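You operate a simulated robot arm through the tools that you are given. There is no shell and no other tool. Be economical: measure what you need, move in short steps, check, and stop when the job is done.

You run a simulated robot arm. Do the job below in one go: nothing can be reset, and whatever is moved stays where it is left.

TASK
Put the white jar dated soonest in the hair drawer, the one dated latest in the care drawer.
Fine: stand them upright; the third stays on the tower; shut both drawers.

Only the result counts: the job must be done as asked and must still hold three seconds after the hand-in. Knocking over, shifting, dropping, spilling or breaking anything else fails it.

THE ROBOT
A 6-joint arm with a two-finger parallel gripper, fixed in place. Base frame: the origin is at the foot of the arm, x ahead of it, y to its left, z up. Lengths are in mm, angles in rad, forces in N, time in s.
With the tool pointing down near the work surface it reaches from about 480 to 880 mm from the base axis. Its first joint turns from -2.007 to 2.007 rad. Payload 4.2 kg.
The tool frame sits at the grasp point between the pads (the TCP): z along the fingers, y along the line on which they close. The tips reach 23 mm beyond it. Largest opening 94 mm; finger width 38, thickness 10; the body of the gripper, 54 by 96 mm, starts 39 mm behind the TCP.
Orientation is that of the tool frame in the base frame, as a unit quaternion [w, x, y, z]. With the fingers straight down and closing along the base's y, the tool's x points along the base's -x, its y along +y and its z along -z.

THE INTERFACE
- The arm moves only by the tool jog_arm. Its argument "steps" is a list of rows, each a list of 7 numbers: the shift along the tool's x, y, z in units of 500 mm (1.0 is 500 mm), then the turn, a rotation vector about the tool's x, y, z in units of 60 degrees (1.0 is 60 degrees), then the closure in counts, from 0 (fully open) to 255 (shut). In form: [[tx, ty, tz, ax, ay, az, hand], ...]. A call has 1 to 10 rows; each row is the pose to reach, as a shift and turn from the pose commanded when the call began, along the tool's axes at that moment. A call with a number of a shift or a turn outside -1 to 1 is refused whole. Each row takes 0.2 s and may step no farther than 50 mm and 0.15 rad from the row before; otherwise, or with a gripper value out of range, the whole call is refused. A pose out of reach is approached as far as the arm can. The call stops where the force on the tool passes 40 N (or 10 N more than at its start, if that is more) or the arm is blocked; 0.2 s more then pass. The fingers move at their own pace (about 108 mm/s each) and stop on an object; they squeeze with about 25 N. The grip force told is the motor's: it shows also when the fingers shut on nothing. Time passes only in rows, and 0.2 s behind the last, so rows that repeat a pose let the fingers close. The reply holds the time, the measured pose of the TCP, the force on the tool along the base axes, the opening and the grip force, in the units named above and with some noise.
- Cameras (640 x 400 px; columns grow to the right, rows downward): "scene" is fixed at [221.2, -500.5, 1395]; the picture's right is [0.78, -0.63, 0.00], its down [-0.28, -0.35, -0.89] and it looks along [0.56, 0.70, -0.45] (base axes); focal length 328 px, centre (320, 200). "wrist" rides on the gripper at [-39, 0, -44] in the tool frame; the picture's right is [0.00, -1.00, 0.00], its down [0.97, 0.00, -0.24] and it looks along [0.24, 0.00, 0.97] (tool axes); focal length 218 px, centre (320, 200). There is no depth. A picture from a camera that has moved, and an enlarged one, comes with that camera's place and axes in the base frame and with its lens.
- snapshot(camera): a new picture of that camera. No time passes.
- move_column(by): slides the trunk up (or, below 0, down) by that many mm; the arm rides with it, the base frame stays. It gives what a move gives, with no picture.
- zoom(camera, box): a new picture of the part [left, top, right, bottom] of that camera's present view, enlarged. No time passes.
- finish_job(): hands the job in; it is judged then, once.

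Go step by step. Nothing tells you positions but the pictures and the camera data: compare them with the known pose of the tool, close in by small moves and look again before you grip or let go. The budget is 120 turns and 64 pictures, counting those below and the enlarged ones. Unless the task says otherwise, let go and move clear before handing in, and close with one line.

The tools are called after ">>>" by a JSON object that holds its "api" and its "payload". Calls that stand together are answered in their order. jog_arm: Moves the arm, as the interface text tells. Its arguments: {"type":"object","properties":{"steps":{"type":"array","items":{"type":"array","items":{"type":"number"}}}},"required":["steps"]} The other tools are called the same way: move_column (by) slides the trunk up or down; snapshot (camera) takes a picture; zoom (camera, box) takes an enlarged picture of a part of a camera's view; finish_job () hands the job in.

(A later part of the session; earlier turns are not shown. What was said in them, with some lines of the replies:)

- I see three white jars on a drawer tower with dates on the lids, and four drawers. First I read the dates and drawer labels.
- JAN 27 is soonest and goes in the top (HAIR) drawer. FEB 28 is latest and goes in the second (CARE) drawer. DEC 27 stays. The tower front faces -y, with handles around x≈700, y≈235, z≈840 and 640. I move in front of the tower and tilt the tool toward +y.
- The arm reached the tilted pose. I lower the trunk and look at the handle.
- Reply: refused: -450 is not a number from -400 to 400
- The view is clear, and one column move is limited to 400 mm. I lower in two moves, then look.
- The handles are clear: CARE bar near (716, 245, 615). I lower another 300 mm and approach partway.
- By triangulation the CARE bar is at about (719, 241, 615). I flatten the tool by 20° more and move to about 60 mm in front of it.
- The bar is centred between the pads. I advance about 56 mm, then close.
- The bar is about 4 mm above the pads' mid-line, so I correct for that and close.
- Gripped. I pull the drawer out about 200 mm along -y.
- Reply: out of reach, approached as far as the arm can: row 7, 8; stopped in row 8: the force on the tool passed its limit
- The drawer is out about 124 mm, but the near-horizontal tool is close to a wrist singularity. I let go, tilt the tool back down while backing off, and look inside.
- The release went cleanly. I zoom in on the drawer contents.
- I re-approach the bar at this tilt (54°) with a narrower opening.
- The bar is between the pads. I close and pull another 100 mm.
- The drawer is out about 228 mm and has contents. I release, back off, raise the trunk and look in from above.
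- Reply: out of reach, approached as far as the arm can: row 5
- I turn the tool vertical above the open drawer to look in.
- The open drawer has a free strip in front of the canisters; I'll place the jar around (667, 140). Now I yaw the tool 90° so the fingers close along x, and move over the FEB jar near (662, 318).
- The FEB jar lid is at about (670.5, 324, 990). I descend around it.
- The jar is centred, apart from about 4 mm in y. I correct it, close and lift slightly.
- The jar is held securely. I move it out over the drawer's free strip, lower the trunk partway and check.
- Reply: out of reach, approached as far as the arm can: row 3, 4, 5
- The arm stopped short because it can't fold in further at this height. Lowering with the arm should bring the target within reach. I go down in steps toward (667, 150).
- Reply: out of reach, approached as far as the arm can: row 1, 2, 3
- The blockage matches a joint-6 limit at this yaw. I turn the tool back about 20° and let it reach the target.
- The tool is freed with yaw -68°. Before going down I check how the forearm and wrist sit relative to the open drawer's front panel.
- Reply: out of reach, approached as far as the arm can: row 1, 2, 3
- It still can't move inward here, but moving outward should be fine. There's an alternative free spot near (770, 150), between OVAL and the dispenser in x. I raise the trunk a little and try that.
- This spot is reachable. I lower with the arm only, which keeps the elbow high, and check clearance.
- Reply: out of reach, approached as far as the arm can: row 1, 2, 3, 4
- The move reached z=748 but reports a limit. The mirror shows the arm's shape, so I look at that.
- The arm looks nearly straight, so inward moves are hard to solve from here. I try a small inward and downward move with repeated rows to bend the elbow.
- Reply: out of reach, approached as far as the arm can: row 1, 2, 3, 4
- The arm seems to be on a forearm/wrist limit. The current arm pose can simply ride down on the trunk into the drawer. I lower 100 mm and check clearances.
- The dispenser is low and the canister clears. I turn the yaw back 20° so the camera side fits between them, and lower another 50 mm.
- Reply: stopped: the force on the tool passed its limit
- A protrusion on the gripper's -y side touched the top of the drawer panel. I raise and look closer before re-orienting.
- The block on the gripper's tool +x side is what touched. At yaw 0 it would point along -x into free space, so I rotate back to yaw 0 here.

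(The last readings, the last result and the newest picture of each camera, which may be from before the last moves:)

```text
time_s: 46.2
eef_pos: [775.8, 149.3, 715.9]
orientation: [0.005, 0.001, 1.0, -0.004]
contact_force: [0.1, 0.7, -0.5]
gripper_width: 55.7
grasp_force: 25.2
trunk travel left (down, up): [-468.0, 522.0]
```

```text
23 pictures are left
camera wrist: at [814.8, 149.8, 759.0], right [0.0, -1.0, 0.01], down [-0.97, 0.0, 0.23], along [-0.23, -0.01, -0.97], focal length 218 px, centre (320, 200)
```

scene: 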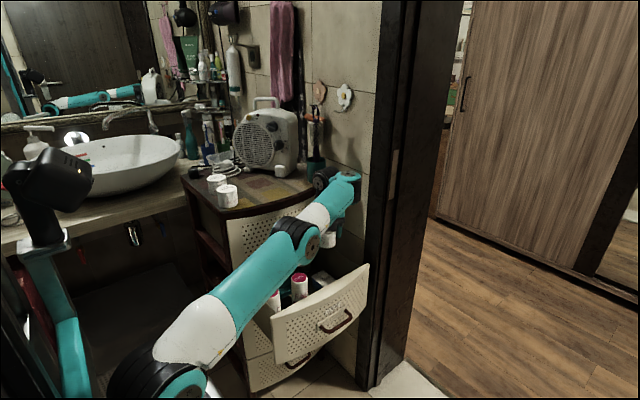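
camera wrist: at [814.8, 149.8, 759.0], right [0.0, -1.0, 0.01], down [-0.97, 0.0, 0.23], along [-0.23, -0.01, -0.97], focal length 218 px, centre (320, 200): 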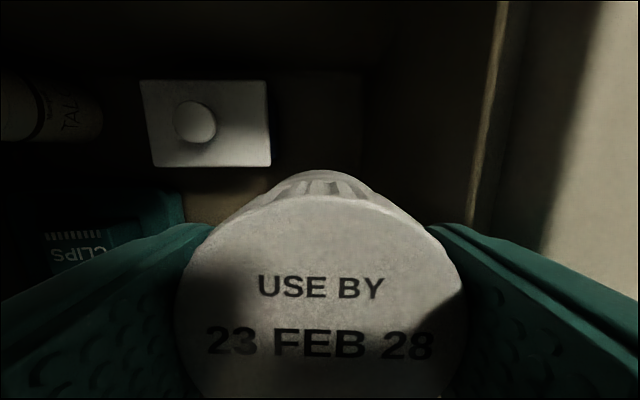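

Now I see the free slot well: the front wall is at y≈104 and the dispenser edge at y≈189. I shift to y≈158 and lower in stages.

>>> {"api": "jog_arm", "payload": {"steps": [[0, 0.0175, 0, 0, 0, 0, 255], [0, 0.0175, 0, 0, 0, 0, 255]]}}

>>> {"api": "move_column", "payload": {"by": -95}}

>>> {"api": "snapshot", "payload": {"camera": "wrist"}}

>>> {"api": "zoom", "payload": {"camera": "scene", "box": [220, 200, 380, 360]}}

```text
time_s: 46.8
eef_pos: [775.2, 158.7, 716.3]
orientation: [0.006, -0.001, 1.0, -0.004]
contact_force: [0.6, -0.8, -1.7]
gripper_width: 55.9
grasp_force: 24.6
trunk travel left (down, up): [-468.0, 522.0]
```

```text
time_s: 48.1
eef_pos: [776.0, 158.4, 620.0]
orientation: [0.006, -0.002, 1.0, -0.004]
contact_force: [0.4, -0.3, -0.8]
gripper_width: 55.8
grasp_force: 25.1
trunk travel left (down, up): [-373.0, 617.0]
```

```text
22 pictures are left
camera wrist: at [815.1, 158.7, 664.9], right [0.0, -1.0, 0.01], down [-0.97, 0.0, 0.23], along [-0.23, -0.01, -0.97], focal length 218 px, centre (320, 200)
```

wrist: 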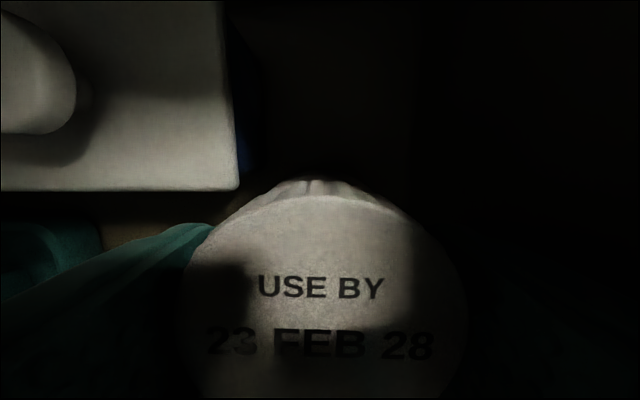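

```text
2.50 times, centred on (300, 280) of scene
camera zoom: at [221.2, -500.5, 1395.0], right [0.78, -0.63, 0.0], down [-0.28, -0.35, -0.89], along [0.56, 0.7, -0.45], focal length 819 px, centre (370, 0)
```

zoom: 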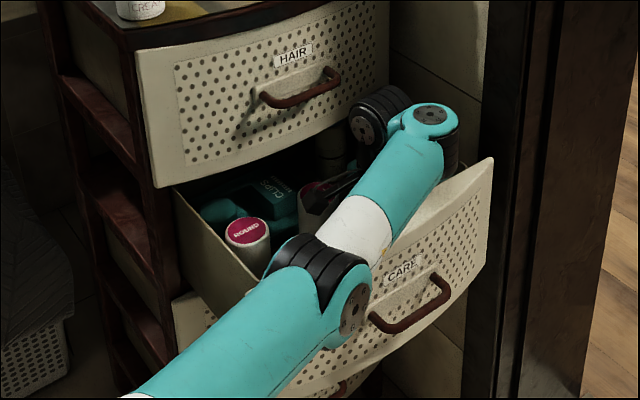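

Clearances look fine. I keep lowering.

>>> {"api": "move_column", "payload": {"by": -35}}

>>> {"api": "move_column", "payload": {"by": -40}}

```text
time_s: 48.9
eef_pos: [777.5, 158.3, 591.9]
orientation: [0.01, 0.0, 1.0, -0.003]
contact_force: [0.5, 0.7, -1.0]
gripper_width: 56.1
grasp_force: 24.9
trunk travel left (down, up): [-338.0, 652.0]
```

```text
time_s: 49.5
eef_pos: [784.0, 166.6, 598.6]
orientation: [0.048, -0.002, 0.999, 0.016]
contact_force: [-19.2, 47.7, 20.6]
gripper_width: 56.0
grasp_force: 24.6
trunk travel left (down, up): [-307.0, 683.0]
stopped: the force on the tool passed its limit (the readings are from after the stop); the commanded pose is now the measured one
```

It hit something sideways and upward. I back up 40 mm and look.

>>> {"api": "move_column", "payload": {"by": 40}}

>>> {"api": "snapshot", "payload": {"camera": "wrist"}}

>>> {"api": "zoom", "payload": {"camera": "scene", "box": [220, 200, 380, 360]}}

```text
time_s: 49.8
eef_pos: [786.3, 165.8, 599.6]
orientation: [0.048, -0.001, 0.999, 0.018]
contact_force: [9.9, 27.7, -10.4]
gripper_width: 55.9
grasp_force: 25.8
trunk travel left (down, up): [-308.0, 682.0]
stopped: the force on the tool passed its limit (the readings are from after the stop); the commanded pose is now the measured one
```

```text
20 pictures are left
camera wrist: at [821.5, 163.5, 647.8], right [0.0, -1.0, -0.04], down [-0.99, -0.01, 0.15], along [-0.15, 0.03, -0.99], focal length 218 px, centre (320, 200)
```

wrist: 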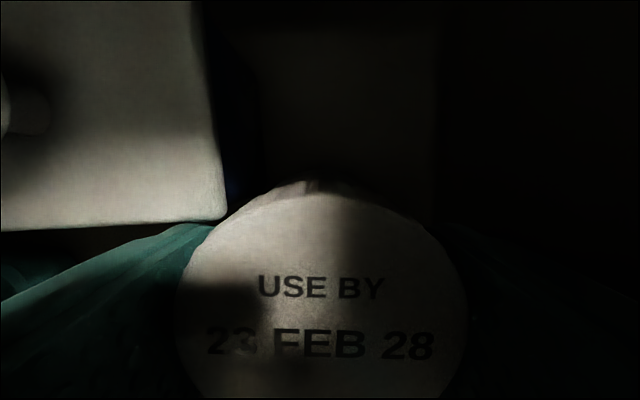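

```text
2.50 times, centred on (300, 280) of scene
camera zoom: at [221.2, -500.5, 1395.0], right [0.78, -0.63, 0.0], down [-0.28, -0.35, -0.89], along [0.56, 0.7, -0.45], focal length 819 px, centre (370, 0)
```

zoom: 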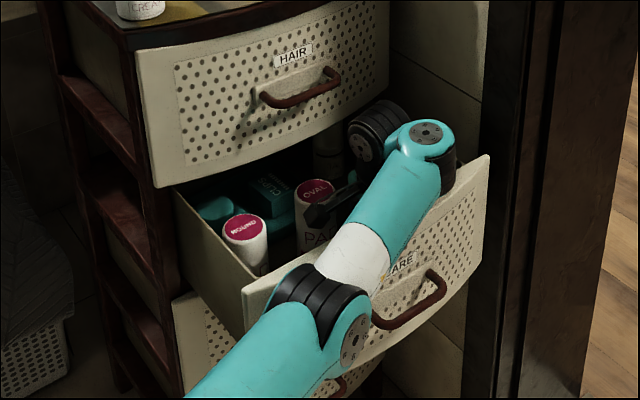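

The wrist joint on the gripper's -y side appears to bottom on the drawer panel before the jar reaches the floor. I'll need to hold the jar nearer its lid. First I back out upward.

>>> {"api": "move_column", "payload": {"by": 40}}

```text
time_s: 50.6
eef_pos: [786.6, 164.4, 638.9]
orientation: [0.044, 0.0, 0.999, 0.015]
contact_force: [-0.4, 0.1, -1.1]
gripper_width: 55.8
grasp_force: 24.7
trunk travel left (down, up): [-348.0, 642.0]
```

Free again. I straighten the tool and raise the trunk.

>>> {"api": "jog_arm", "payload": {"steps": [[0, 0, -0.02, 0.0143, 0.042, 0, 255], [0, 0, -0.04, 0.0287, 0.084, 0, 255]]}}

>>> {"api": "move_column", "payload": {"by": 350}}

```text
time_s: 51.2
eef_pos: [782.8, 164.1, 658.9]
orientation: [-0.001, -0.002, 1.0, 0.0]
contact_force: [0.3, -0.4, -0.6]
gripper_width: 55.5
grasp_force: 24.7
trunk travel left (down, up): [-348.0, 642.0]
```

```text
time_s: 54.7
eef_pos: [783.0, 164.5, 1009.7]
orientation: [-0.001, -0.001, 1.0, 0.0]
contact_force: [0.1, -0.3, -0.7]
gripper_width: 55.6
grasp_force: 25.5
trunk travel left (down, up): [-698.0, 292.0]
```

Now I move over the tower top to a clear spot near (705, 325).

>>> {"api": "jog_arm", "payload": {"steps": [[0, 0, -0.06, 0, 0, 0, 255], [0.03, 0.064, -0.06, 0, 0, 0, 255], [0.06, 0.128, -0.06, 0, 0, 0, 255], [0.09, 0.193, -0.06, 0, 0, 0, 255], [0.12, 0.257, -0.06, 0, 0, 0, 255], [0.156, 0.321, -0.06, 0, 0, 0, 255]]}}

>>> {"api": "snapshot", "payload": {"camera": "wrist"}}

```text
time_s: 56.1
eef_pos: [707.0, 321.9, 1038.1]
orientation: [-0.001, -0.002, 1.0, 0.0]
contact_force: [0.4, -0.6, -0.6]
gripper_width: 55.9
grasp_force: 24.4
trunk travel left (down, up): [-698.0, 292.0]
```

```text
18 pictures are left
camera wrist: at [747.1, 320.5, 1081.2], right [0.0, -1.0, 0.0], down [-0.97, 0.0, 0.24], along [-0.24, 0.0, -0.97], focal length 218 px, centre (320, 200)
```

wrist: 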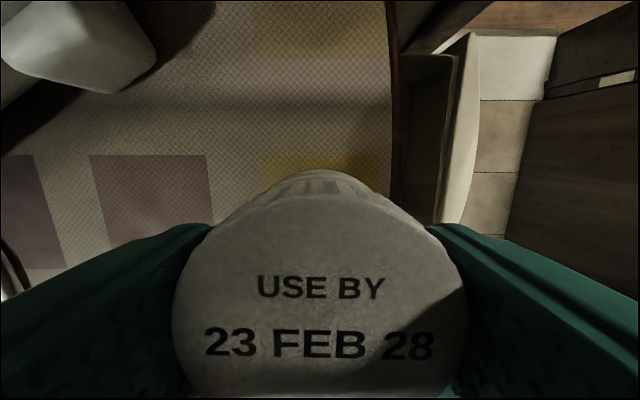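

The spot is clear. I lower by trunk until the jar just stands.

>>> {"api": "move_column", "payload": {"by": -64}}

>>> {"api": "move_column", "payload": {"by": -3}}

```text
time_s: 57.0
eef_pos: [708.9, 322.7, 988.1]
orientation: [0.009, -0.001, 1.0, 0.007]
contact_force: [1.8, 0.2, 8.2]
gripper_width: 56.0
grasp_force: 24.5
trunk travel left (down, up): [-637.0, 353.0]
stopped: the force on the tool passed its limit (the readings are from after the stop); the commanded pose is now the measured one
```

```text
time_s: 57.5
eef_pos: [707.8, 323.1, 987.8]
orientation: [0.01, -0.001, 1.0, 0.009]
contact_force: [5.3, 1.9, 31.0]
gripper_width: 56.2
grasp_force: 25.2
trunk travel left (down, up): [-634.0, 356.0]
```

Contact came about 16 mm higher than expected. I look before doing anything.

>>> {"api": "zoom", "payload": {"camera": "scene", "box": [180, 100, 380, 260]}}

>>> {"api": "snapshot", "payload": {"camera": "wrist"}}

```text
2.50 times, centred on (280, 180) of scene
camera zoom: at [221.2, -500.5, 1395.0], right [0.78, -0.63, 0.0], down [-0.28, -0.35, -0.89], along [0.56, 0.7, -0.45], focal length 819 px, centre (420, 250)
```

zoom: 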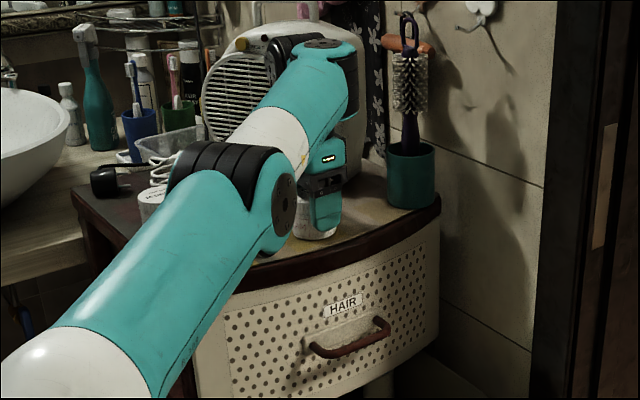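

```text
16 pictures are left
camera wrist: at [747.2, 321.3, 1031.7], right [0.0, -1.0, -0.02], down [-0.98, -0.01, 0.22], along [-0.22, 0.02, -0.98], focal length 218 px, centre (320, 200)
```

wrist: 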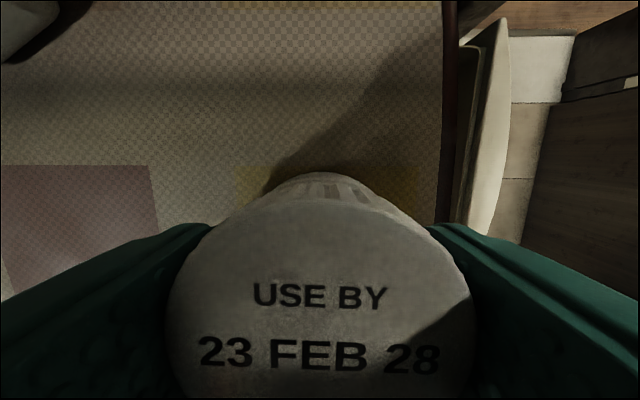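

The jar in fact sits 16 mm lower in the fingers than I assumed. So in the drawer it had already been standing on the floor, at TCP z≈593. I lift again, straighten, and return to the drawer spot.

>>> {"api": "move_column", "payload": {"by": 60}}

>>> {"api": "jog_arm", "payload": {"steps": [[0, 0, 0, 0.017, 0.019, 0, 255], [-0.028, -0.064, 0, 0.017, 0.019, 0, 255], [-0.056, -0.127, 0, 0.017, 0.019, 0, 255], [-0.084, -0.19, 0, 0.017, 0.019, 0, 255], [-0.112, -0.254, 0, 0.017, 0.019, 0, 255], [-0.14, -0.318, 0, 0.017, 0.019, 0, 255]]}}

>>> {"api": "move_column", "payload": {"by": -330}}

>>> {"api": "snapshot", "payload": {"camera": "wrist"}}

```text
time_s: 58.5
eef_pos: [708.2, 322.6, 1041.1]
orientation: [0.007, -0.001, 1.0, 0.006]
contact_force: [-0.3, 0.0, -0.2]
gripper_width: 56.0
grasp_force: 24.7
trunk travel left (down, up): [-694.0, 296.0]
```

```text
time_s: 59.9
eef_pos: [776.4, 164.1, 1042.9]
orientation: [-0.002, -0.002, 1.0, -0.003]
contact_force: [0.4, 0.5, -1.0]
gripper_width: 55.8
grasp_force: 24.6
trunk travel left (down, up): [-694.0, 296.0]
```

```text
time_s: 63.1
eef_pos: [777.5, 163.6, 712.3]
orientation: [-0.003, -0.001, 1.0, -0.002]
contact_force: [0.4, 0.9, -1.2]
gripper_width: 55.8
grasp_force: 25.0
trunk travel left (down, up): [-364.0, 626.0]
```

```text
15 pictures are left
camera wrist: at [817.0, 164.1, 755.8], right [0.0, -1.0, 0.01], down [-0.97, 0.0, 0.25], along [-0.25, -0.01, -0.97], focal length 218 px, centre (320, 200)
```

wrist: 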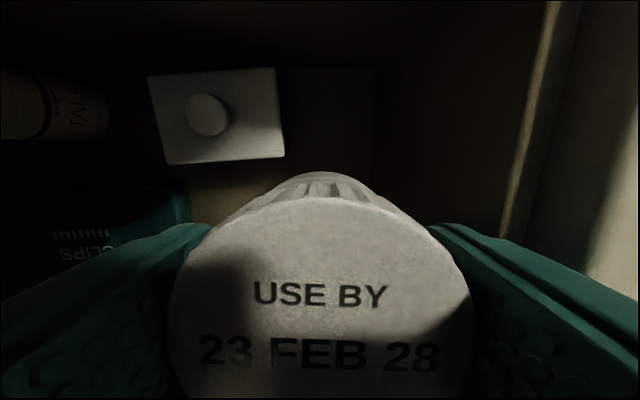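

Positions are still consistent. I trim to (772, 160) and lower to just above the floor.

>>> {"api": "jog_arm", "payload": {"steps": [[0.011, -0.008, 0, 0, 0, 0, 255], [0.011, -0.008, 0, 0, 0, 0, 255]]}}

>>> {"api": "move_column", "payload": {"by": -108}}

>>> {"api": "move_column", "payload": {"by": -6}}

```text
time_s: 63.8
eef_pos: [771.0, 160.4, 713.6]
orientation: [-0.002, -0.001, 1.0, -0.002]
contact_force: [-0.3, 1.0, -1.0]
gripper_width: 56.0
grasp_force: 25.0
trunk travel left (down, up): [-364.0, 626.0]
```

```text
time_s: 65.2
eef_pos: [772.3, 161.0, 604.9]
orientation: [-0.003, -0.001, 1.0, -0.003]
contact_force: [-0.3, 0.2, -0.8]
gripper_width: 56.0
grasp_force: 25.3
trunk travel left (down, up): [-256.0, 734.0]
```

```text
time_s: 65.7
eef_pos: [772.0, 161.5, 600.2]
orientation: [-0.003, 0.0, 1.0, -0.003]
contact_force: [-0.4, 0.5, -1.6]
gripper_width: 56.0
grasp_force: 25.3
trunk travel left (down, up): [-250.0, 740.0]
```

>>> {"api": "move_column", "payload": {"by": -4}}

>>> {"api": "move_column", "payload": {"by": -3}}

```text
time_s: 66.2
eef_pos: [771.1, 161.7, 595.5]
orientation: [-0.002, -0.001, 1.0, -0.003]
contact_force: [0.0, -0.7, -1.6]
gripper_width: 55.9
grasp_force: 25.5
trunk travel left (down, up): [-246.0, 744.0]
```

```text
time_s: 66.8
eef_pos: [770.5, 159.9, 592.6]
orientation: [-0.003, -0.001, 1.0, -0.003]
contact_force: [-0.4, 0.0, -1.2]
gripper_width: 55.7
grasp_force: 25.0
trunk travel left (down, up): [-243.0, 747.0]
```

Still free, so I continue in small steps.

>>> {"api": "move_column", "payload": {"by": -3}}

>>> {"api": "move_column", "payload": {"by": -3}}

```text
time_s: 67.3
eef_pos: [770.6, 159.8, 588.8]
orientation: [-0.002, -0.002, 1.0, -0.002]
contact_force: [-0.6, -0.5, -0.1]
gripper_width: 56.0
grasp_force: 24.6
trunk travel left (down, up): [-240.0, 750.0]
```

```text
time_s: 67.8
eef_pos: [770.9, 160.3, 587.5]
orientation: [-0.003, -0.001, 1.0, -0.002]
contact_force: [0.0, 0.1, -0.7]
gripper_width: 56.1
grasp_force: 25.0
trunk travel left (down, up): [-237.0, 753.0]
```

>>> {"api": "move_column", "payload": {"by": -4}}

>>> {"api": "move_column", "payload": {"by": -4}}

```text
time_s: 68.3
eef_pos: [771.9, 161.6, 587.4]
orientation: [0.001, -0.001, 1.0, -0.002]
contact_force: [0.0, -0.4, 0.0]
gripper_width: 55.9
grasp_force: 25.2
trunk travel left (down, up): [-233.0, 757.0]
```

```text
time_s: 68.8
eef_pos: [771.2, 160.8, 587.4]
orientation: [0.005, -0.001, 1.0, 0.0]
contact_force: [1.6, 4.5, 0.6]
gripper_width: 55.9
grasp_force: 24.7
trunk travel left (down, up): [-229.0, 761.0]
```

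The arm, not the jar, is resting on the panel, and the jar hangs about 1 cm or less above the floor. I ease up 5 mm to square up, then open just a little so the jar slides down guided by the pads.

>>> {"api": "move_column", "payload": {"by": 6}}

>>> {"api": "jog_arm", "payload": {"steps": [[0, 0, 0, 0, 0, 0, 102], [0, 0, 0, 0, 0, 0, 100], [0, 0, 0, 0, 0, 0, 98], [0, 0, 0, 0, 0, 0, 98], [0, 0, 0, 0, 0, 0, 96], [0, 0, 0, 0, 0, 0, 94], [0, 0, 0, 0, 0, 0, 92], [0, 0, 0, 0, 0, 0, 92]]}}

>>> {"api": "snapshot", "payload": {"camera": "wrist"}}

```text
time_s: 69.4
eef_pos: [769.5, 161.9, 585.9]
orientation: [-0.002, -0.002, 1.0, -0.002]
contact_force: [0.3, 16.5, 0.3]
gripper_width: 55.9
grasp_force: 24.5
trunk travel left (down, up): [-235.0, 755.0]
```

```text
time_s: 71.2
eef_pos: [771.2, 160.6, 585.8]
orientation: [-0.002, -0.001, 1.0, -0.003]
contact_force: [-13.4, 25.7, -5.6]
gripper_width: 60.0
grasp_force: 0.0
trunk travel left (down, up): [-235.0, 755.0]
```

```text
14 pictures are left
camera wrist: at [810.8, 160.4, 629.7], right [0.0, -1.0, 0.0], down [-0.97, 0.0, 0.24], along [-0.24, -0.01, -0.97], focal length 218 px, centre (320, 200)
```

wrist: 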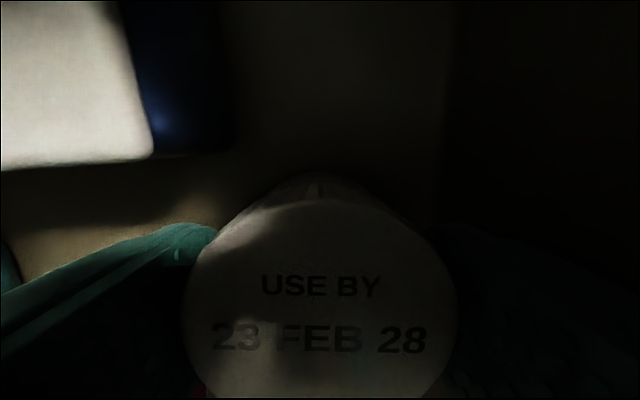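

The jar slid down a few mm and now stands on the drawer floor. I open slightly more, shift off the wall, and rise.

>>> {"api": "jog_arm", "payload": {"steps": [[0, 0.002, 0, 0, 0, 0, 80], [0, 0.004, 0, 0, 0, 0, 74], [0, 0.004, 0, 0, 0, 0, 70], [0, 0.004, -0.02, 0, 0, 0, 70], [0, 0.004, -0.05, 0, 0, 0, 70]]}}

>>> {"api": "move_column", "payload": {"by": 130}}

>>> {"api": "snapshot", "payload": {"camera": "wrist"}}

```text
time_s: 72.4
eef_pos: [772.3, 163.2, 609.4]
orientation: [-0.003, -0.001, 1.0, -0.003]
contact_force: [-1.0, -0.5, -0.2]
gripper_width: 68.1
grasp_force: 0.1
trunk travel left (down, up): [-235.0, 755.0]
```

```text
time_s: 74.0
eef_pos: [772.3, 162.9, 738.9]
orientation: [-0.002, -0.002, 1.0, -0.002]
contact_force: [-0.4, -0.5, -0.6]
gripper_width: 68.1
grasp_force: 0.0
trunk travel left (down, up): [-365.0, 625.0]
```

```text
13 pictures are left
camera wrist: at [811.8, 162.9, 783.2], right [0.0, -1.0, 0.01], down [-0.97, 0.0, 0.25], along [-0.25, -0.01, -0.97], focal length 218 px, centre (320, 200)
```

wrist: 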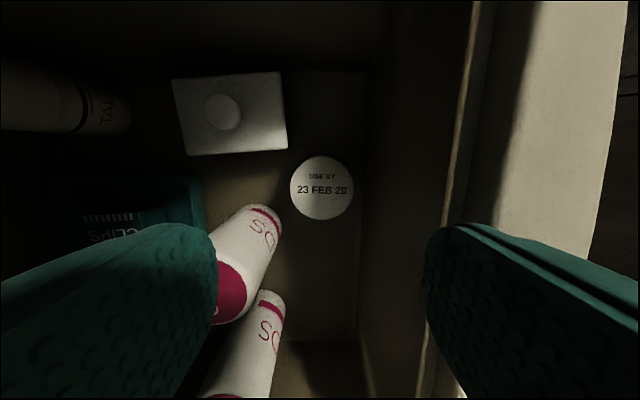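

The FEB jar stands upright in the CARE drawer and everything else is in place. Next I go up, move out in front and tilt the tool to push the drawer shut.

>>> {"api": "move_column", "payload": {"by": 180}}

>>> {"api": "jog_arm", "payload": {"steps": [[0.013, -0.055, 0, -0.12, 0, 0, 150], [0.026, -0.11, 0, -0.24, 0, 0, 255], [0.04, -0.165, 0, -0.36, 0, 0, 255], [0.053, -0.22, 0, -0.48, 0, 0, 255], [0.066, -0.275, 0, -0.6, 0, 0, 255], [0.08, -0.33, 0, -0.72, 0, 0, 255], [0.093, -0.37, 0, -0.84, 0, 0, 255], [0.106, -0.41, 0, -0.95, 0, 0, 255]]}}

```text
time_s: 76.0
eef_pos: [770.8, 163.2, 919.0]
orientation: [-0.002, -0.001, 1.0, -0.002]
contact_force: [0.0, 0.0, 0.1]
gripper_width: 68.4
grasp_force: 0.0
trunk travel left (down, up): [-545.0, 445.0]
```

```text
time_s: 77.8
eef_pos: [720.0, -38.8, 923.0]
orientation: [-0.001, -0.001, 0.88, 0.475]
contact_force: [-0.8, 0.1, 0.4]
gripper_width: 0.1
grasp_force: 24.9
out of reach, approached as far as the arm can: row 1, 2, 3, 4, 5, 6
trunk travel left (down, up): [-545.0, 445.0]
```

Reachable. I lower beside the panel, to just above the CARE handle, and push gently in +y.

>>> {"api": "move_column", "payload": {"by": -245}}

>>> {"api": "snapshot", "payload": {"camera": "wrist"}}

```text
time_s: 80.3
eef_pos: [719.8, -40.4, 676.4]
orientation: [-0.002, 0.001, 0.88, 0.475]
contact_force: [-0.8, -0.4, 0.1]
gripper_width: 0.1
grasp_force: 24.8
trunk travel left (down, up): [-300.0, 690.0]
```

```text
12 pictures are left
camera wrist: at [760.5, -77.2, 699.7], right [0.0, -0.55, -0.84], down [-0.97, -0.2, 0.14], along [-0.24, 0.81, -0.53], focal length 218 px, centre (320, 200)
```

wrist: 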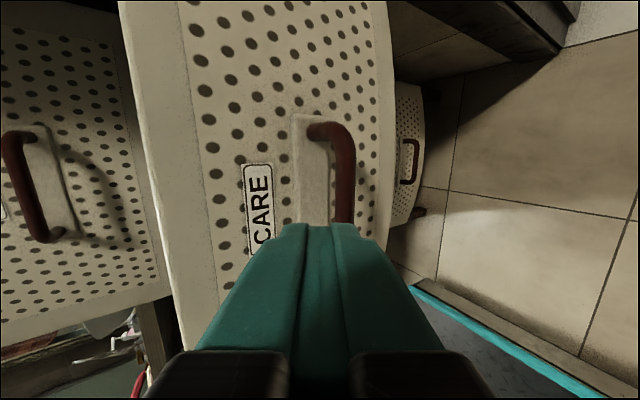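

The path is clear. I push slowly.

>>> {"api": "jog_arm", "payload": {"steps": [[0, 0.0329, 0.0502, 0, 0, 0, 255], [0, 0.0527, 0.0803, 0, 0, 0, 255], [0, 0.0659, 0.1003, 0, 0, 0, 255], [0, 0.0834, 0.127, 0, 0, 0, 255], [0, 0.1032, 0.1572, 0, 0, 0, 255], [0, 0.123, 0.187, 0, 0, 0, 255], [0, 0.1427, 0.2174, 0, 0, 0, 255], [0, 0.1625, 0.2475, 0, 0, 0, 255], [0, 0.1823, 0.2776, 0, 0, 0, 255], [0, 0.1976, 0.301, 0, 0, 0, 255]]}}

```text
time_s: 82.5
eef_pos: [718.5, 138.4, 675.6]
orientation: [-0.004, 0.001, 0.88, 0.475]
contact_force: [-0.4, -0.8, -0.5]
gripper_width: 0.0
grasp_force: 25.1
trunk travel left (down, up): [-300.0, 690.0]
```

>>> {"api": "jog_arm", "payload": {"steps": [[0, 0.0165, 0.0251, 0, 0, 0, 255], [0, 0.0329, 0.0502, 0, 0, 0, 255], [0, 0.0494, 0.0752, 0, 0, 0, 255], [0, 0.0659, 0.1003, 0, 0, 0, 255], [0, 0.0824, 0.1254, 0, 0, 0, 255], [0, 0.0944, 0.1438, 0, 0, 0, 255], [0, 0.1054, 0.1605, 0, 0, 0, 255], [0, 0.1164, 0.1772, 0, 0, 0, 255], [0, 0.1252, 0.1906, 0, 0, 0, 255], [0, 0.134, 0.204, 0, 0, 0, 255]]}}

>>> {"api": "zoom", "payload": {"camera": "scene", "box": [180, 160, 380, 360]}}

```text
time_s: 84.6
eef_pos: [719.3, 251.3, 674.9]
orientation: [-0.005, 0.002, 0.882, 0.472]
contact_force: [-11.5, -31.6, 8.4]
gripper_width: 0.0
grasp_force: 25.2
trunk travel left (down, up): [-300.0, 690.0]
stopped in row 10: the force on the tool passed its limit (the readings are from after the stop); the commanded pose is now the measured one
```

```text
2.00 times, centred on (280, 260) of scene
camera zoom: at [221.2, -500.5, 1395.0], right [0.78, -0.63, 0.0], down [-0.28, -0.35, -0.89], along [0.56, 0.7, -0.45], focal length 655 px, centre (400, 80)
```

zoom: 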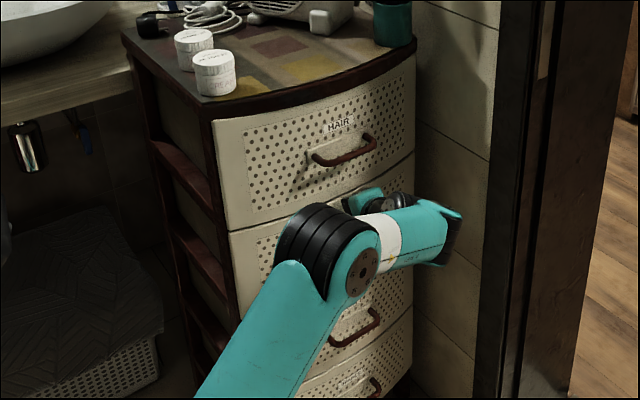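

CARE is shut. I back off, rise to HAIR handle height, and prepare the same kind of grip (bar estimated at (719, 241, 815)).

>>> {"api": "jog_arm", "payload": {"steps": [[0, -0.02, -0.03, 0, 0, 0, 255], [0, -0.055, -0.083, 0, 0, 0, 200], [0, -0.0868, -0.132, 0, 0, 0, 165]]}}

>>> {"api": "move_column", "payload": {"by": 184}}

>>> {"api": "snapshot", "payload": {"camera": "wrist"}}

```text
time_s: 85.4
eef_pos: [721.0, 175.8, 673.8]
orientation: [-0.005, 0.001, 0.881, 0.473]
contact_force: [0.0, -0.6, -0.1]
gripper_width: 33.2
grasp_force: 0.1
trunk travel left (down, up): [-300.0, 690.0]
```

```text
time_s: 87.5
eef_pos: [719.8, 176.9, 858.1]
orientation: [-0.004, 0.001, 0.881, 0.472]
contact_force: [0.4, -0.7, -0.2]
gripper_width: 33.2
grasp_force: 0.0
trunk travel left (down, up): [-484.0, 506.0]
```

```text
10 pictures are left
camera wrist: at [759.9, 138.8, 881.9], right [-0.01, -0.55, -0.83], down [-0.97, -0.2, 0.14], along [-0.25, 0.81, -0.53], focal length 218 px, centre (320, 200)
```

wrist: 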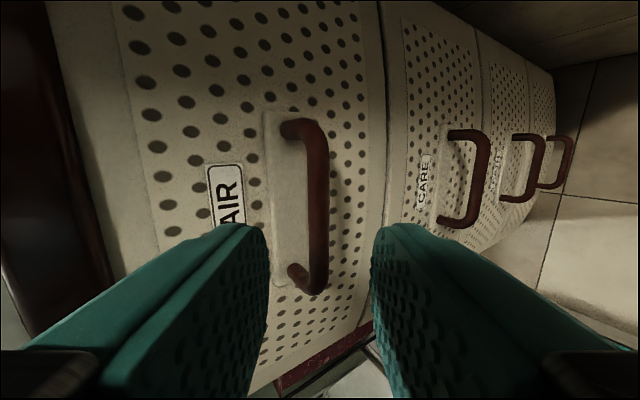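

The bar lies exactly mid-pads. I advance, close, then pull.

>>> {"api": "jog_arm", "payload": {"steps": [[0, 0, 0.07, 0, 0, 0, 165], [0, -0.003, 0.131, 0, 0, 0, 165], [0, -0.003, 0.131, 0, 0, 0, 255], [0, -0.003, 0.131, 0, 0, 0, 255], [0, -0.003, 0.131, 0, 0, 0, 255]]}}

>>> {"api": "jog_arm", "payload": {"steps": [[0, -0.0111, -0.0166, 0, 0, 0, 255], [0, -0.0333, -0.05, 0, 0, 0, 255], [0, -0.0555, -0.0832, 0, 0, 0, 255], [0, -0.0777, -0.1165, 0, 0, 0, 255], [0, -0.1, -0.15, 0, 0, 0, 255], [0, -0.1221, -0.183, 0, 0, 0, 255], [0, -0.1443, -0.2163, 0, 0, 0, 255], [0, -0.1665, -0.25, 0, 0, 0, 255], [0, -0.1887, -0.283, 0, 0, 0, 255], [0, -0.211, -0.316, 0, 0, 0, 255]]}}

```text
time_s: 88.7
eef_pos: [717.0, 231.7, 821.9]
orientation: [-0.003, 0.0, 0.881, 0.473]
contact_force: [-0.9, 2.1, 12.5]
gripper_width: 11.8
grasp_force: 45.3
trunk travel left (down, up): [-484.0, 506.0]
```

```text
time_s: 90.9
eef_pos: [718.1, 40.0, 820.8]
orientation: [-0.005, 0.001, 0.881, 0.473]
contact_force: [-26.6, 0.0, 5.4]
gripper_width: 11.6
grasp_force: 45.0
trunk travel left (down, up): [-484.0, 506.0]
```

Now the last bit of the pull, release, and back off.

>>> {"api": "jog_arm", "payload": {"steps": [[0, -0.02, -0.03, 0, 0, 0, 255], [0, -0.039, -0.058, 0, 0, 0, 255], [0, -0.039, -0.058, 0, 0, 0, 150], [0, -0.039, -0.058, 0, 0, 0, 150], [0, -0.039, -0.11, 0, 0, 0, 130], [0, -0.039, -0.17, 0, 0, 0, 100]]}}

>>> {"api": "move_column", "payload": {"by": 310}}

```text
time_s: 92.3
eef_pos: [720.0, -46.5, 852.1]
orientation: [-0.005, 0.001, 0.881, 0.473]
contact_force: [-0.3, 1.1, -0.4]
gripper_width: 57.4
grasp_force: 0.1
trunk travel left (down, up): [-484.0, 506.0]
```

```text
time_s: 95.3
eef_pos: [719.2, -46.5, 1160.7]
orientation: [-0.005, 0.001, 0.882, 0.472]
contact_force: [0.0, 0.5, 0.3]
gripper_width: 57.4
grasp_force: 0.0
trunk travel left (down, up): [-794.0, 196.0]
```

I turn the tool vertical above the open HAIR drawer to look in.

>>> {"api": "jog_arm", "payload": {"steps": [[0.008, 0.01, 0.036, 0.134, 0, 0, 0], [0.016, 0.02, 0.072, 0.268, 0, 0, 0], [0.024, 0.031, 0.108, 0.402, 0, 0, 0], [0.032, 0.042, 0.145, 0.536, 0, 0, 0], [0.04, 0.052, 0.181, 0.67, 0, 0, 0], [0.049, 0.062, 0.217, 0.804, 0, 0, 0], [0.058, 0.073, 0.254, 0.938, 0, 0, 0]]}}

>>> {"api": "snapshot", "payload": {"camera": "wrist"}}

```text
time_s: 97.0
eef_pos: [690.6, 78.3, 1121.3]
orientation: [-0.005, -0.001, 1.0, 0.001]
contact_force: [0.4, -0.3, 0.4]
gripper_width: 93.8
grasp_force: 0.0
trunk travel left (down, up): [-794.0, 196.0]
```

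```text
9 pictures are left
camera wrist: at [730.9, 78.0, 1164.3], right [0.0, -1.0, 0.0], down [-0.97, 0.0, 0.25], along [-0.25, 0.0, -0.97], focal length 218 px, centre (320, 200)
```

wrist: 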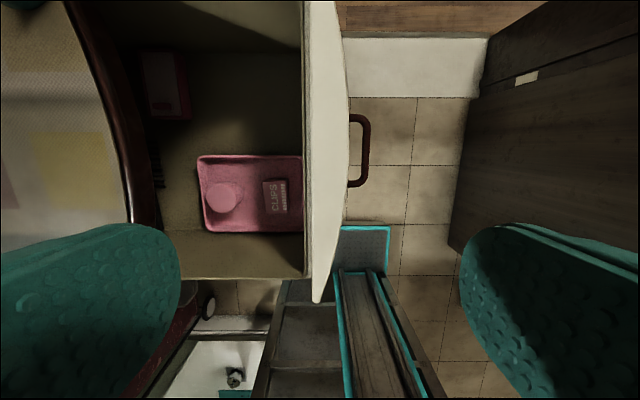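

In the HAIR drawer there is free floor at around x 712–870, y 123–280. Next I move over the JAN jar near (553, 341).

>>> {"api": "jog_arm", "payload": {"steps": [[0.034, 0.066, 0.008, 0, 0, 0, 0], [0.068, 0.132, 0.016, 0, 0, 0, 0], [0.102, 0.198, 0.024, 0, 0, 0, 0], [0.136, 0.264, 0.032, 0, 0, 0, 0], [0.17, 0.33, 0.04, 0, 0, 0, 0], [0.204, 0.396, 0.048, 0, 0, 0, 0], [0.238, 0.462, 0.055, 0, 0, 0, 0], [0.272, 0.526, 0.062, 0, 0, 0, 0]]}}

>>> {"api": "snapshot", "payload": {"camera": "wrist"}}

```text
time_s: 98.8
eef_pos: [554.6, 345.3, 1092.5]
orientation: [-0.005, 0.0, 1.0, 0.002]
contact_force: [0.1, 0.0, 0.9]
gripper_width: 94.2
grasp_force: 0.0
trunk travel left (down, up): [-794.0, 196.0]
```

```text
8 pictures are left
camera wrist: at [594.9, 344.1, 1136.1], right [0.0, -1.0, 0.0], down [-0.97, 0.0, 0.25], along [-0.25, 0.0, -0.97], focal length 218 px, centre (320, 200)
```

wrist: 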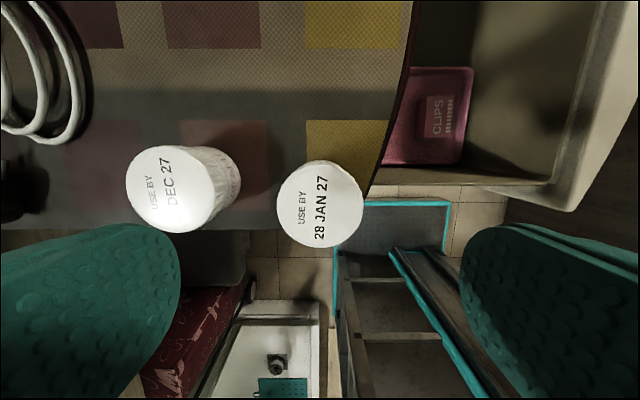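

I'm over the JAN jar: lid at (555, 344), with the DEC jar 100 mm away in y. I descend with a narrower opening and check.

>>> {"api": "jog_arm", "payload": {"steps": [[0, -0.0026, 0.06, 0, 0, 0, 42], [0, -0.0026, 0.12, 0, 0, 0, 42], [0, -0.0026, 0.17, 0, 0, 0, 42], [0, -0.0026, 0.213, 0, 0, 0, 42], [0, -0.0026, 0.213, 0, 0, 0, 42]]}}

>>> {"api": "snapshot", "payload": {"camera": "wrist"}}

```text
time_s: 100.0
eef_pos: [551.6, 345.3, 984.5]
orientation: [-0.004, -0.001, 1.0, 0.001]
contact_force: [-0.1, 0.4, -0.2]
gripper_width: 78.5
grasp_force: 0.0
trunk travel left (down, up): [-794.0, 196.0]
```

```text
7 pictures are left
camera wrist: at [592.0, 343.8, 1027.2], right [0.0, -1.0, 0.0], down [-0.97, 0.0, 0.25], along [-0.25, 0.0, -0.97], focal length 218 px, centre (320, 200)
```

wrist: 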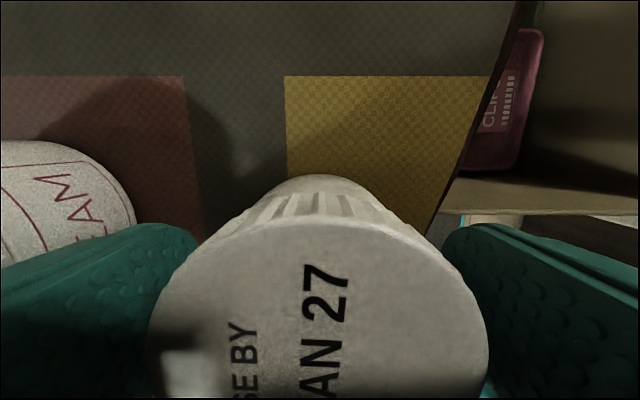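

Centred. I close and lift slowly.

>>> {"api": "jog_arm", "payload": {"steps": [[0, 0, 0, 0, 0, 0, 100], [0, 0, 0, 0, 0, 0, 255], [0, 0, 0, 0, 0, 0, 255], [0, 0, 0, 0, 0, 0, 255], [0, 0, -0.005, 0, 0, 0, 255], [0, 0, -0.015, 0, 0, 0, 255], [0, 0, -0.035, 0, 0, 0, 255], [0, 0, -0.065, 0, 0, 0, 255], [0, 0, -0.1, 0, 0, 0, 255], [0, 0, -0.13, 0, 0, 0, 255]]}}

>>> {"api": "snapshot", "payload": {"camera": "wrist"}}

```text
time_s: 102.2
eef_pos: [553.6, 342.9, 1050.5]
orientation: [-0.005, -0.001, 1.0, 0.0]
contact_force: [0.3, 0.5, -1.6]
gripper_width: 56.1
grasp_force: 25.2
trunk travel left (down, up): [-794.0, 196.0]
```

```text
6 pictures are left
camera wrist: at [593.5, 342.9, 1093.8], right [0.0, -1.0, 0.0], down [-0.97, 0.0, 0.25], along [-0.25, 0.0, -0.97], focal length 218 px, centre (320, 200)
```

wrist: 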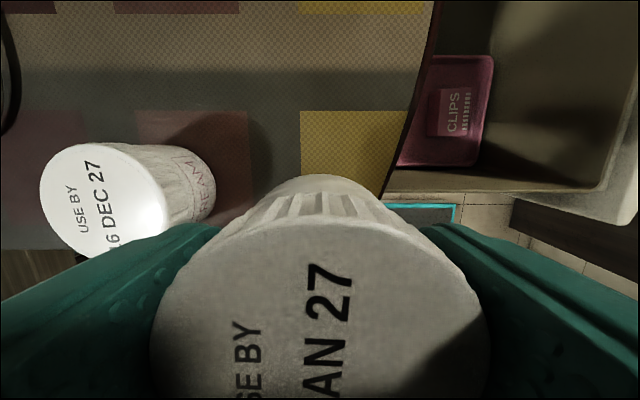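

No slip this time. I carry it to above (778, 188) in the open HAIR drawer.

>>> {"api": "jog_arm", "payload": {"steps": [[-0.056, -0.039, 0, 0, 0, 0, 255], [-0.112, -0.078, 0, 0, 0, 0, 255], [-0.168, -0.116, 0, 0, 0, 0, 255], [-0.225, -0.155, 0, 0, 0, 0, 255], [-0.28, -0.194, 0, 0, 0, 0, 255], [-0.337, -0.233, 0, 0, 0, 0, 255], [-0.393, -0.272, 0, 0, 0, 0, 255], [-0.45, -0.31, 0, 0, 0, 0, 255]]}}

>>> {"api": "jog_arm", "payload": {"steps": [[0, 0, 0.05, 0, 0, 0, 255], [0, 0, 0.11, 0, 0, 0, 255], [0, 0, 0.17, 0, 0, 0, 255], [0, 0, 0.23, 0, 0, 0, 255], [0, 0, 0.29, 0, 0, 0, 255], [0, 0, 0.34, 0, 0, 0, 255]]}}

>>> {"api": "snapshot", "payload": {"camera": "wrist"}}

```text
time_s: 104.0
eef_pos: [778.1, 187.5, 1047.2]
orientation: [-0.004, -0.002, 1.0, 0.001]
contact_force: [-0.1, 0.1, -0.3]
gripper_width: 56.1
grasp_force: 25.6
trunk travel left (down, up): [-794.0, 196.0]
```

```text
time_s: 105.3
eef_pos: [775.0, 187.4, 876.2]
orientation: [-0.004, -0.001, 1.0, 0.002]
contact_force: [0.6, -0.3, -0.4]
gripper_width: 55.7
grasp_force: 25.3
trunk travel left (down, up): [-794.0, 196.0]
```

```text
5 pictures are left
camera wrist: at [815.7, 187.2, 918.7], right [0.0, -1.0, 0.0], down [-0.97, 0.0, 0.25], along [-0.25, 0.0, -0.97], focal length 218 px, centre (320, 200)
```

wrist: 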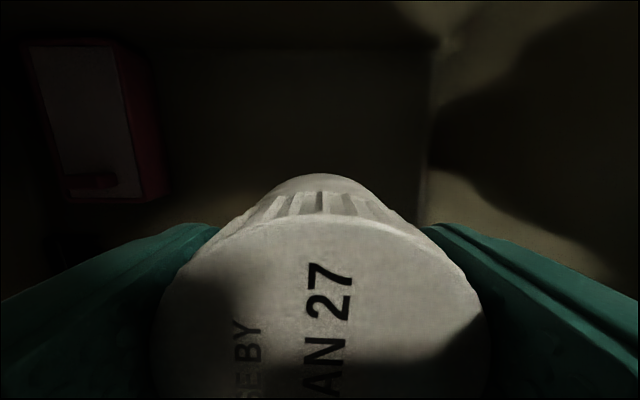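

The spot is free. I keep lowering with the arm, slowly near the floor.

>>> {"api": "jog_arm", "payload": {"steps": [[0, 0, 0.05, 0, 0, 0, 255], [0, 0, 0.1, 0, 0, 0, 255], [0, 0, 0.13, 0, 0, 0, 255], [0, 0, 0.15, 0, 0, 0, 255], [0, 0, 0.166, 0, 0, 0, 255], [0, 0, 0.176, 0, 0, 0, 255]]}}

>>> {"api": "jog_arm", "payload": {"steps": [[0, 0, 0.006, 0, 0, 0, 255], [0, 0, 0.01, 0, 0, 0, 255], [0, 0, 0.01, 0, 0, 0, 255]]}}

```text
time_s: 106.8
eef_pos: [776.0, 187.0, 790.5]
orientation: [-0.004, -0.001, 1.0, 0.001]
contact_force: [-0.5, 0.3, -0.9]
gripper_width: 55.9
grasp_force: 24.7
trunk travel left (down, up): [-794.0, 196.0]
```

```text
time_s: 107.5
eef_pos: [775.0, 185.3, 784.7]
orientation: [-0.005, -0.001, 1.0, 0.0]
contact_force: [0.0, 0.1, -0.5]
gripper_width: 56.0
grasp_force: 25.0
trunk travel left (down, up): [-794.0, 196.0]
```

>>> {"api": "jog_arm", "payload": {"steps": [[0, 0, 0.006, 0, 0, 0, 255], [0, 0, 0.006, 0, 0, 0, 255]]}}

>>> {"api": "jog_arm", "payload": {"steps": [[0, 0, 0.006, 0, 0, 0, 255], [0, 0, 0.006, 0, 0, 0, 255]]}}

>>> {"api": "jog_arm", "payload": {"steps": [[0, 0, 0.006, 0, 0, 0, 255], [0, 0, 0.006, 0, 0, 0, 255]]}}

```text
time_s: 108.2
eef_pos: [774.4, 187.1, 782.7]
orientation: [-0.005, 0.0, 1.0, 0.0]
contact_force: [-0.4, 0.2, -2.3]
gripper_width: 56.2
grasp_force: 24.9
trunk travel left (down, up): [-794.0, 196.0]
```

```text
time_s: 108.8
eef_pos: [775.9, 187.2, 778.2]
orientation: [-0.005, -0.001, 1.0, 0.002]
contact_force: [0.2, -0.4, -1.7]
gripper_width: 55.9
grasp_force: 25.3
trunk travel left (down, up): [-794.0, 196.0]
```

```text
time_s: 109.3
eef_pos: [774.3, 186.7, 776.0]
orientation: [-0.004, -0.001, 1.0, 0.001]
contact_force: [0.0, 0.5, -1.1]
gripper_width: 56.1
grasp_force: 25.3
trunk travel left (down, up): [-794.0, 196.0]
```

Still no contact, so I continue.

>>> {"api": "jog_arm", "payload": {"steps": [[0, 0, 0.006, 0, 0, 0, 255], [0, 0, 0.006, 0, 0, 0, 255]]}}

>>> {"api": "jog_arm", "payload": {"steps": [[0, 0, 0.006, 0, 0, 0, 255], [0, 0, 0.006, 0, 0, 0, 255]]}}

>>> {"api": "jog_arm", "payload": {"steps": [[0, 0, 0.006, 0, 0, 0, 255], [0, 0, 0.006, 0, 0, 0, 255]]}}

```text
time_s: 110.0
eef_pos: [773.4, 186.6, 773.4]
orientation: [-0.005, -0.001, 1.0, 0.0]
contact_force: [0.5, 0.0, -0.6]
gripper_width: 55.9
grasp_force: 24.6
trunk travel left (down, up): [-794.0, 196.0]
```

```text
time_s: 110.5
eef_pos: [773.4, 185.7, 773.6]
orientation: [-0.002, -0.001, 1.0, 0.001]
contact_force: [-0.2, -0.1, 17.0]
gripper_width: 56.0
grasp_force: 25.4
trunk travel left (down, up): [-794.0, 196.0]
```

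```text
time_s: 111.2
eef_pos: [773.9, 185.8, 770.5]
orientation: [-0.002, 0.0, 1.0, 0.002]
contact_force: [7.6, 0.8, 21.6]
gripper_width: 56.1
grasp_force: 24.8
out of reach, approached as far as the arm can: row 1, 2
trunk travel left (down, up): [-794.0, 196.0]
```

The jar stands on the floor, with an upward force of about 20 N. I ease up, open modestly and rise.

>>> {"api": "jog_arm", "payload": {"steps": [[0, 0, -0.006, 0, 0, 0, 255], [0, 0, -0.006, 0, 0, 0, 98], [0, 0, -0.006, 0, 0, 0, 85], [0, 0, -0.006, 0, 0, 0, 70], [0, 0, -0.006, 0, 0, 0, 60], [0, 0, -0.04, 0, 0, 0, 60], [0, 0, -0.09, 0, 0, 0, 60], [0, 0, -0.17, 0, 0, 0, 60], [0, 0, -0.25, 0, 0, 0, 60], [0, 0, -0.34, 0, 0, 0, 60]]}}

>>> {"api": "snapshot", "payload": {"camera": "wrist"}}

```text
time_s: 113.3
eef_pos: [808.4, 207.6, 940.6]
orientation: [-0.006, -0.001, 1.0, 0.001]
contact_force: [-0.1, 0.6, -1.3]
gripper_width: 71.7
grasp_force: 0.1
out of reach, approached as far as the arm can: row 6, 7, 8, 9, 10
trunk travel left (down, up): [-794.0, 196.0]
```

```text
4 pictures are left
camera wrist: at [848.8, 206.7, 982.8], right [0.0, -1.0, 0.0], down [-0.97, 0.0, 0.25], along [-0.25, 0.0, -0.97], focal length 218 px, centre (320, 200)
```

wrist: 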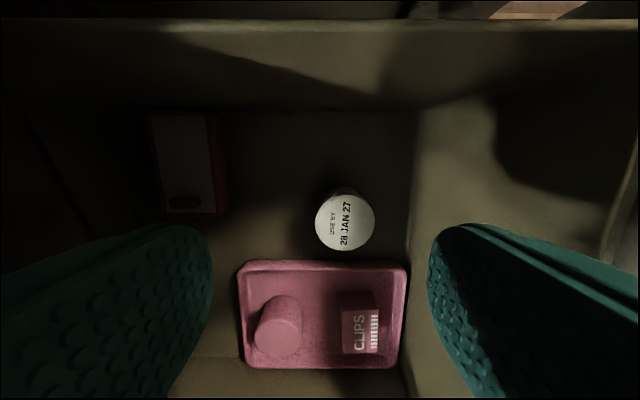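

The JAN jar stands upright in the HAIR drawer. I rise clear and swing out in front to push it shut.

>>> {"api": "jog_arm", "payload": {"steps": [[0, 0, -0.08, 0, 0, 0, 150], [0.02, -0.03, -0.16, 0, 0, 0, 255], [0.045, -0.06, -0.24, 0, 0, 0, 255], [0.07, -0.09, -0.32, 0, 0, 0, 255], [0.07, -0.09, -0.36, 0, 0, 0, 255]]}}

```text
time_s: 114.5
eef_pos: [773.9, 159.0, 1123.3]
orientation: [-0.005, -0.002, 1.0, 0.0]
contact_force: [0.1, -0.1, -0.5]
gripper_width: 0.2
grasp_force: 25.2
out of reach, approached as far as the arm can: row 1
trunk travel left (down, up): [-794.0, 196.0]
```

>>> {"api": "jog_arm", "payload": {"steps": [[0.013, -0.05, -0.01, -0.12, 0, 0, 255], [0.026, -0.1, -0.02, -0.24, 0, 0, 255], [0.04, -0.15, -0.03, -0.36, 0, 0, 255], [0.053, -0.2, -0.04, -0.48, 0, 0, 255], [0.066, -0.25, -0.05, -0.6, 0, 0, 255], [0.08, -0.31, -0.06, -0.72, 0, 0, 255], [0.093, -0.36, -0.06, -0.84, 0, 0, 255], [0.108, -0.4, -0.06, -0.945, 0, 0, 255]]}}

```text
time_s: 116.3
eef_pos: [717.7, -46.4, 1148.5]
orientation: [-0.005, 0.001, 0.879, 0.476]
contact_force: [-0.2, -0.7, 0.6]
gripper_width: 0.2
grasp_force: 24.9
out of reach, approached as far as the arm can: row 1, 2, 3, 4, 5
trunk travel left (down, up): [-794.0, 196.0]
```

In position. I lower to just above the HAIR handle, TCP z≈875.

>>> {"api": "move_column", "payload": {"by": -273}}

>>> {"api": "snapshot", "payload": {"camera": "wrist"}}

```text
time_s: 119.1
eef_pos: [718.3, -46.3, 872.3]
orientation: [-0.004, 0.001, 0.88, 0.475]
contact_force: [-0.3, -0.5, -0.5]
gripper_width: 0.0
grasp_force: 25.1
trunk travel left (down, up): [-521.0, 469.0]
```

```text
3 pictures are left
camera wrist: at [759.0, -83.8, 897.0], right [-0.01, -0.55, -0.84], down [-0.97, -0.2, 0.14], along [-0.25, 0.81, -0.53], focal length 218 px, centre (320, 200)
```

wrist: 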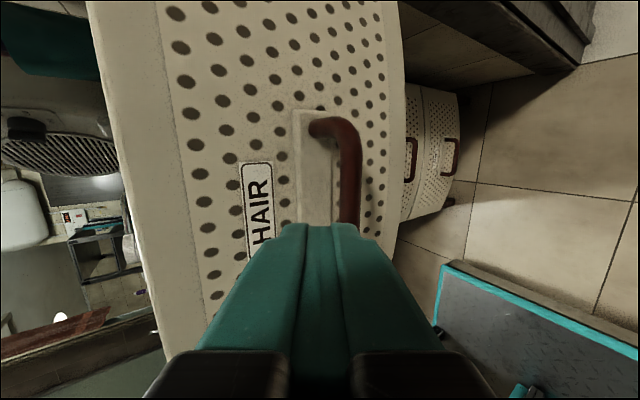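

Same geometry as before. I push it in slowly.

>>> {"api": "jog_arm", "payload": {"steps": [[0, 0.0329, 0.0502, 0, 0, 0, 255], [0, 0.0549, 0.0836, 0, 0, 0, 255], [0, 0.0714, 0.1087, 0, 0, 0, 255], [0, 0.0879, 0.1338, 0, 0, 0, 255], [0, 0.1054, 0.1605, 0, 0, 0, 255], [0, 0.123, 0.187, 0, 0, 0, 255], [0, 0.1427, 0.2174, 0, 0, 0, 255], [0, 0.1625, 0.2475, 0, 0, 0, 255], [0, 0.1823, 0.2776, 0, 0, 0, 255], [0, 0.1976, 0.301, 0, 0, 0, 255]]}}

>>> {"api": "jog_arm", "payload": {"steps": [[0, 0.0165, 0.0251, 0, 0, 0, 255], [0, 0.0329, 0.0502, 0, 0, 0, 255], [0, 0.0494, 0.0752, 0, 0, 0, 255], [0, 0.0659, 0.1003, 0, 0, 0, 255], [0, 0.0824, 0.1254, 0, 0, 0, 255], [0, 0.0944, 0.1438, 0, 0, 0, 255], [0, 0.1054, 0.1605, 0, 0, 0, 255], [0, 0.1164, 0.1772, 0, 0, 0, 255], [0, 0.1274, 0.194, 0, 0, 0, 255], [0, 0.1384, 0.2107, 0, 0, 0, 255]]}}

```text
time_s: 121.3
eef_pos: [717.6, 132.4, 873.1]
orientation: [-0.005, 0.002, 0.88, 0.476]
contact_force: [0.5, 0.7, 0.3]
gripper_width: 0.2
grasp_force: 24.9
trunk travel left (down, up): [-521.0, 469.0]
```

```text
time_s: 123.6
eef_pos: [715.9, 251.8, 873.7]
orientation: [-0.008, 0.004, 0.881, 0.472]
contact_force: [-13.9, -30.5, 10.6]
gripper_width: 0.1
grasp_force: 25.2
trunk travel left (down, up): [-521.0, 469.0]
stopped in row 10: the force on the tool passed its limit (the readings are from after the stop); the commanded pose is now the measured one
```

HAIR is pushed to its stop. I back away and make a final check.

>>> {"api": "jog_arm", "payload": {"steps": [[0, -0.022, -0.033, 0, 0, 0, 255], [0, -0.066, -0.1, 0, 0, 0, 255], [0, -0.11, -0.167, 0, 0, 0, 255], [0, -0.154, -0.234, 0, 0, 0, 255], [0, -0.198, -0.3, 0, 0, 0, 255], [0, -0.22, -0.334, 0, 0, 0, 255]]}}

>>> {"api": "move_column", "payload": {"by": 350}}

>>> {"api": "snapshot", "payload": {"camera": "scene"}}

>>> {"api": "zoom", "payload": {"camera": "scene", "box": [180, 160, 380, 360]}}

```text
time_s: 125.0
eef_pos: [717.9, 52.8, 872.9]
orientation: [-0.007, 0.003, 0.881, 0.473]
contact_force: [0.2, 0.5, -0.2]
gripper_width: 0.0
grasp_force: 25.2
trunk travel left (down, up): [-521.0, 469.0]
```

```text
time_s: 128.4
eef_pos: [717.1, 52.9, 1222.8]
orientation: [-0.008, 0.002, 0.881, 0.473]
contact_force: [-0.8, -0.1, -0.9]
gripper_width: 0.0
grasp_force: 24.9
trunk travel left (down, up): [-871.0, 119.0]
```

```text
2 pictures are left
```

scene: 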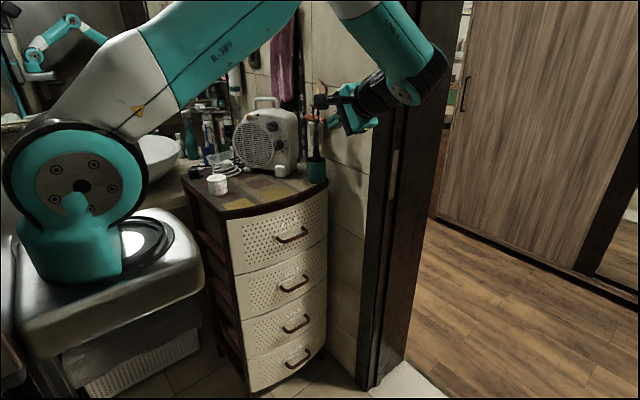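

```text
2.00 times, centred on (280, 260) of scene
camera zoom: at [221.2, -500.5, 1395.0], right [0.78, -0.63, 0.0], down [-0.28, -0.35, -0.89], along [0.56, 0.7, -0.45], focal length 655 px, centre (400, 80)
```

zoom: 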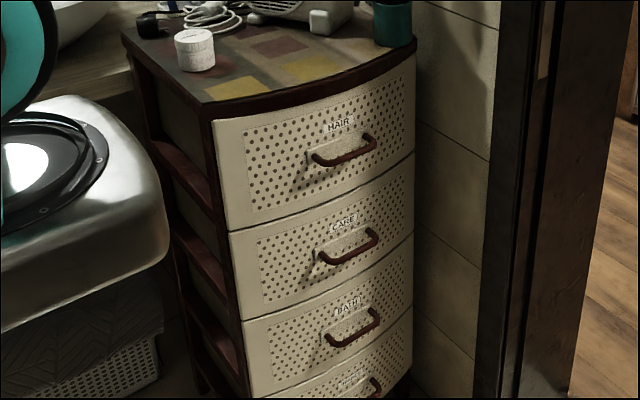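

Both drawers look shut, the DEC jar is still on the tower, and the arm is clear, so I hand in.

>>> {"api": "finish_job", "payload": {}}

```text
The job is handed in.
```

The 28 JAN 27 jar is in the hair drawer and the 23 FEB 28 jar is in the care drawer. Both were upright when I last saw them, just before I shut the drawers; the 16 DEC 27 jar is still on the tower.
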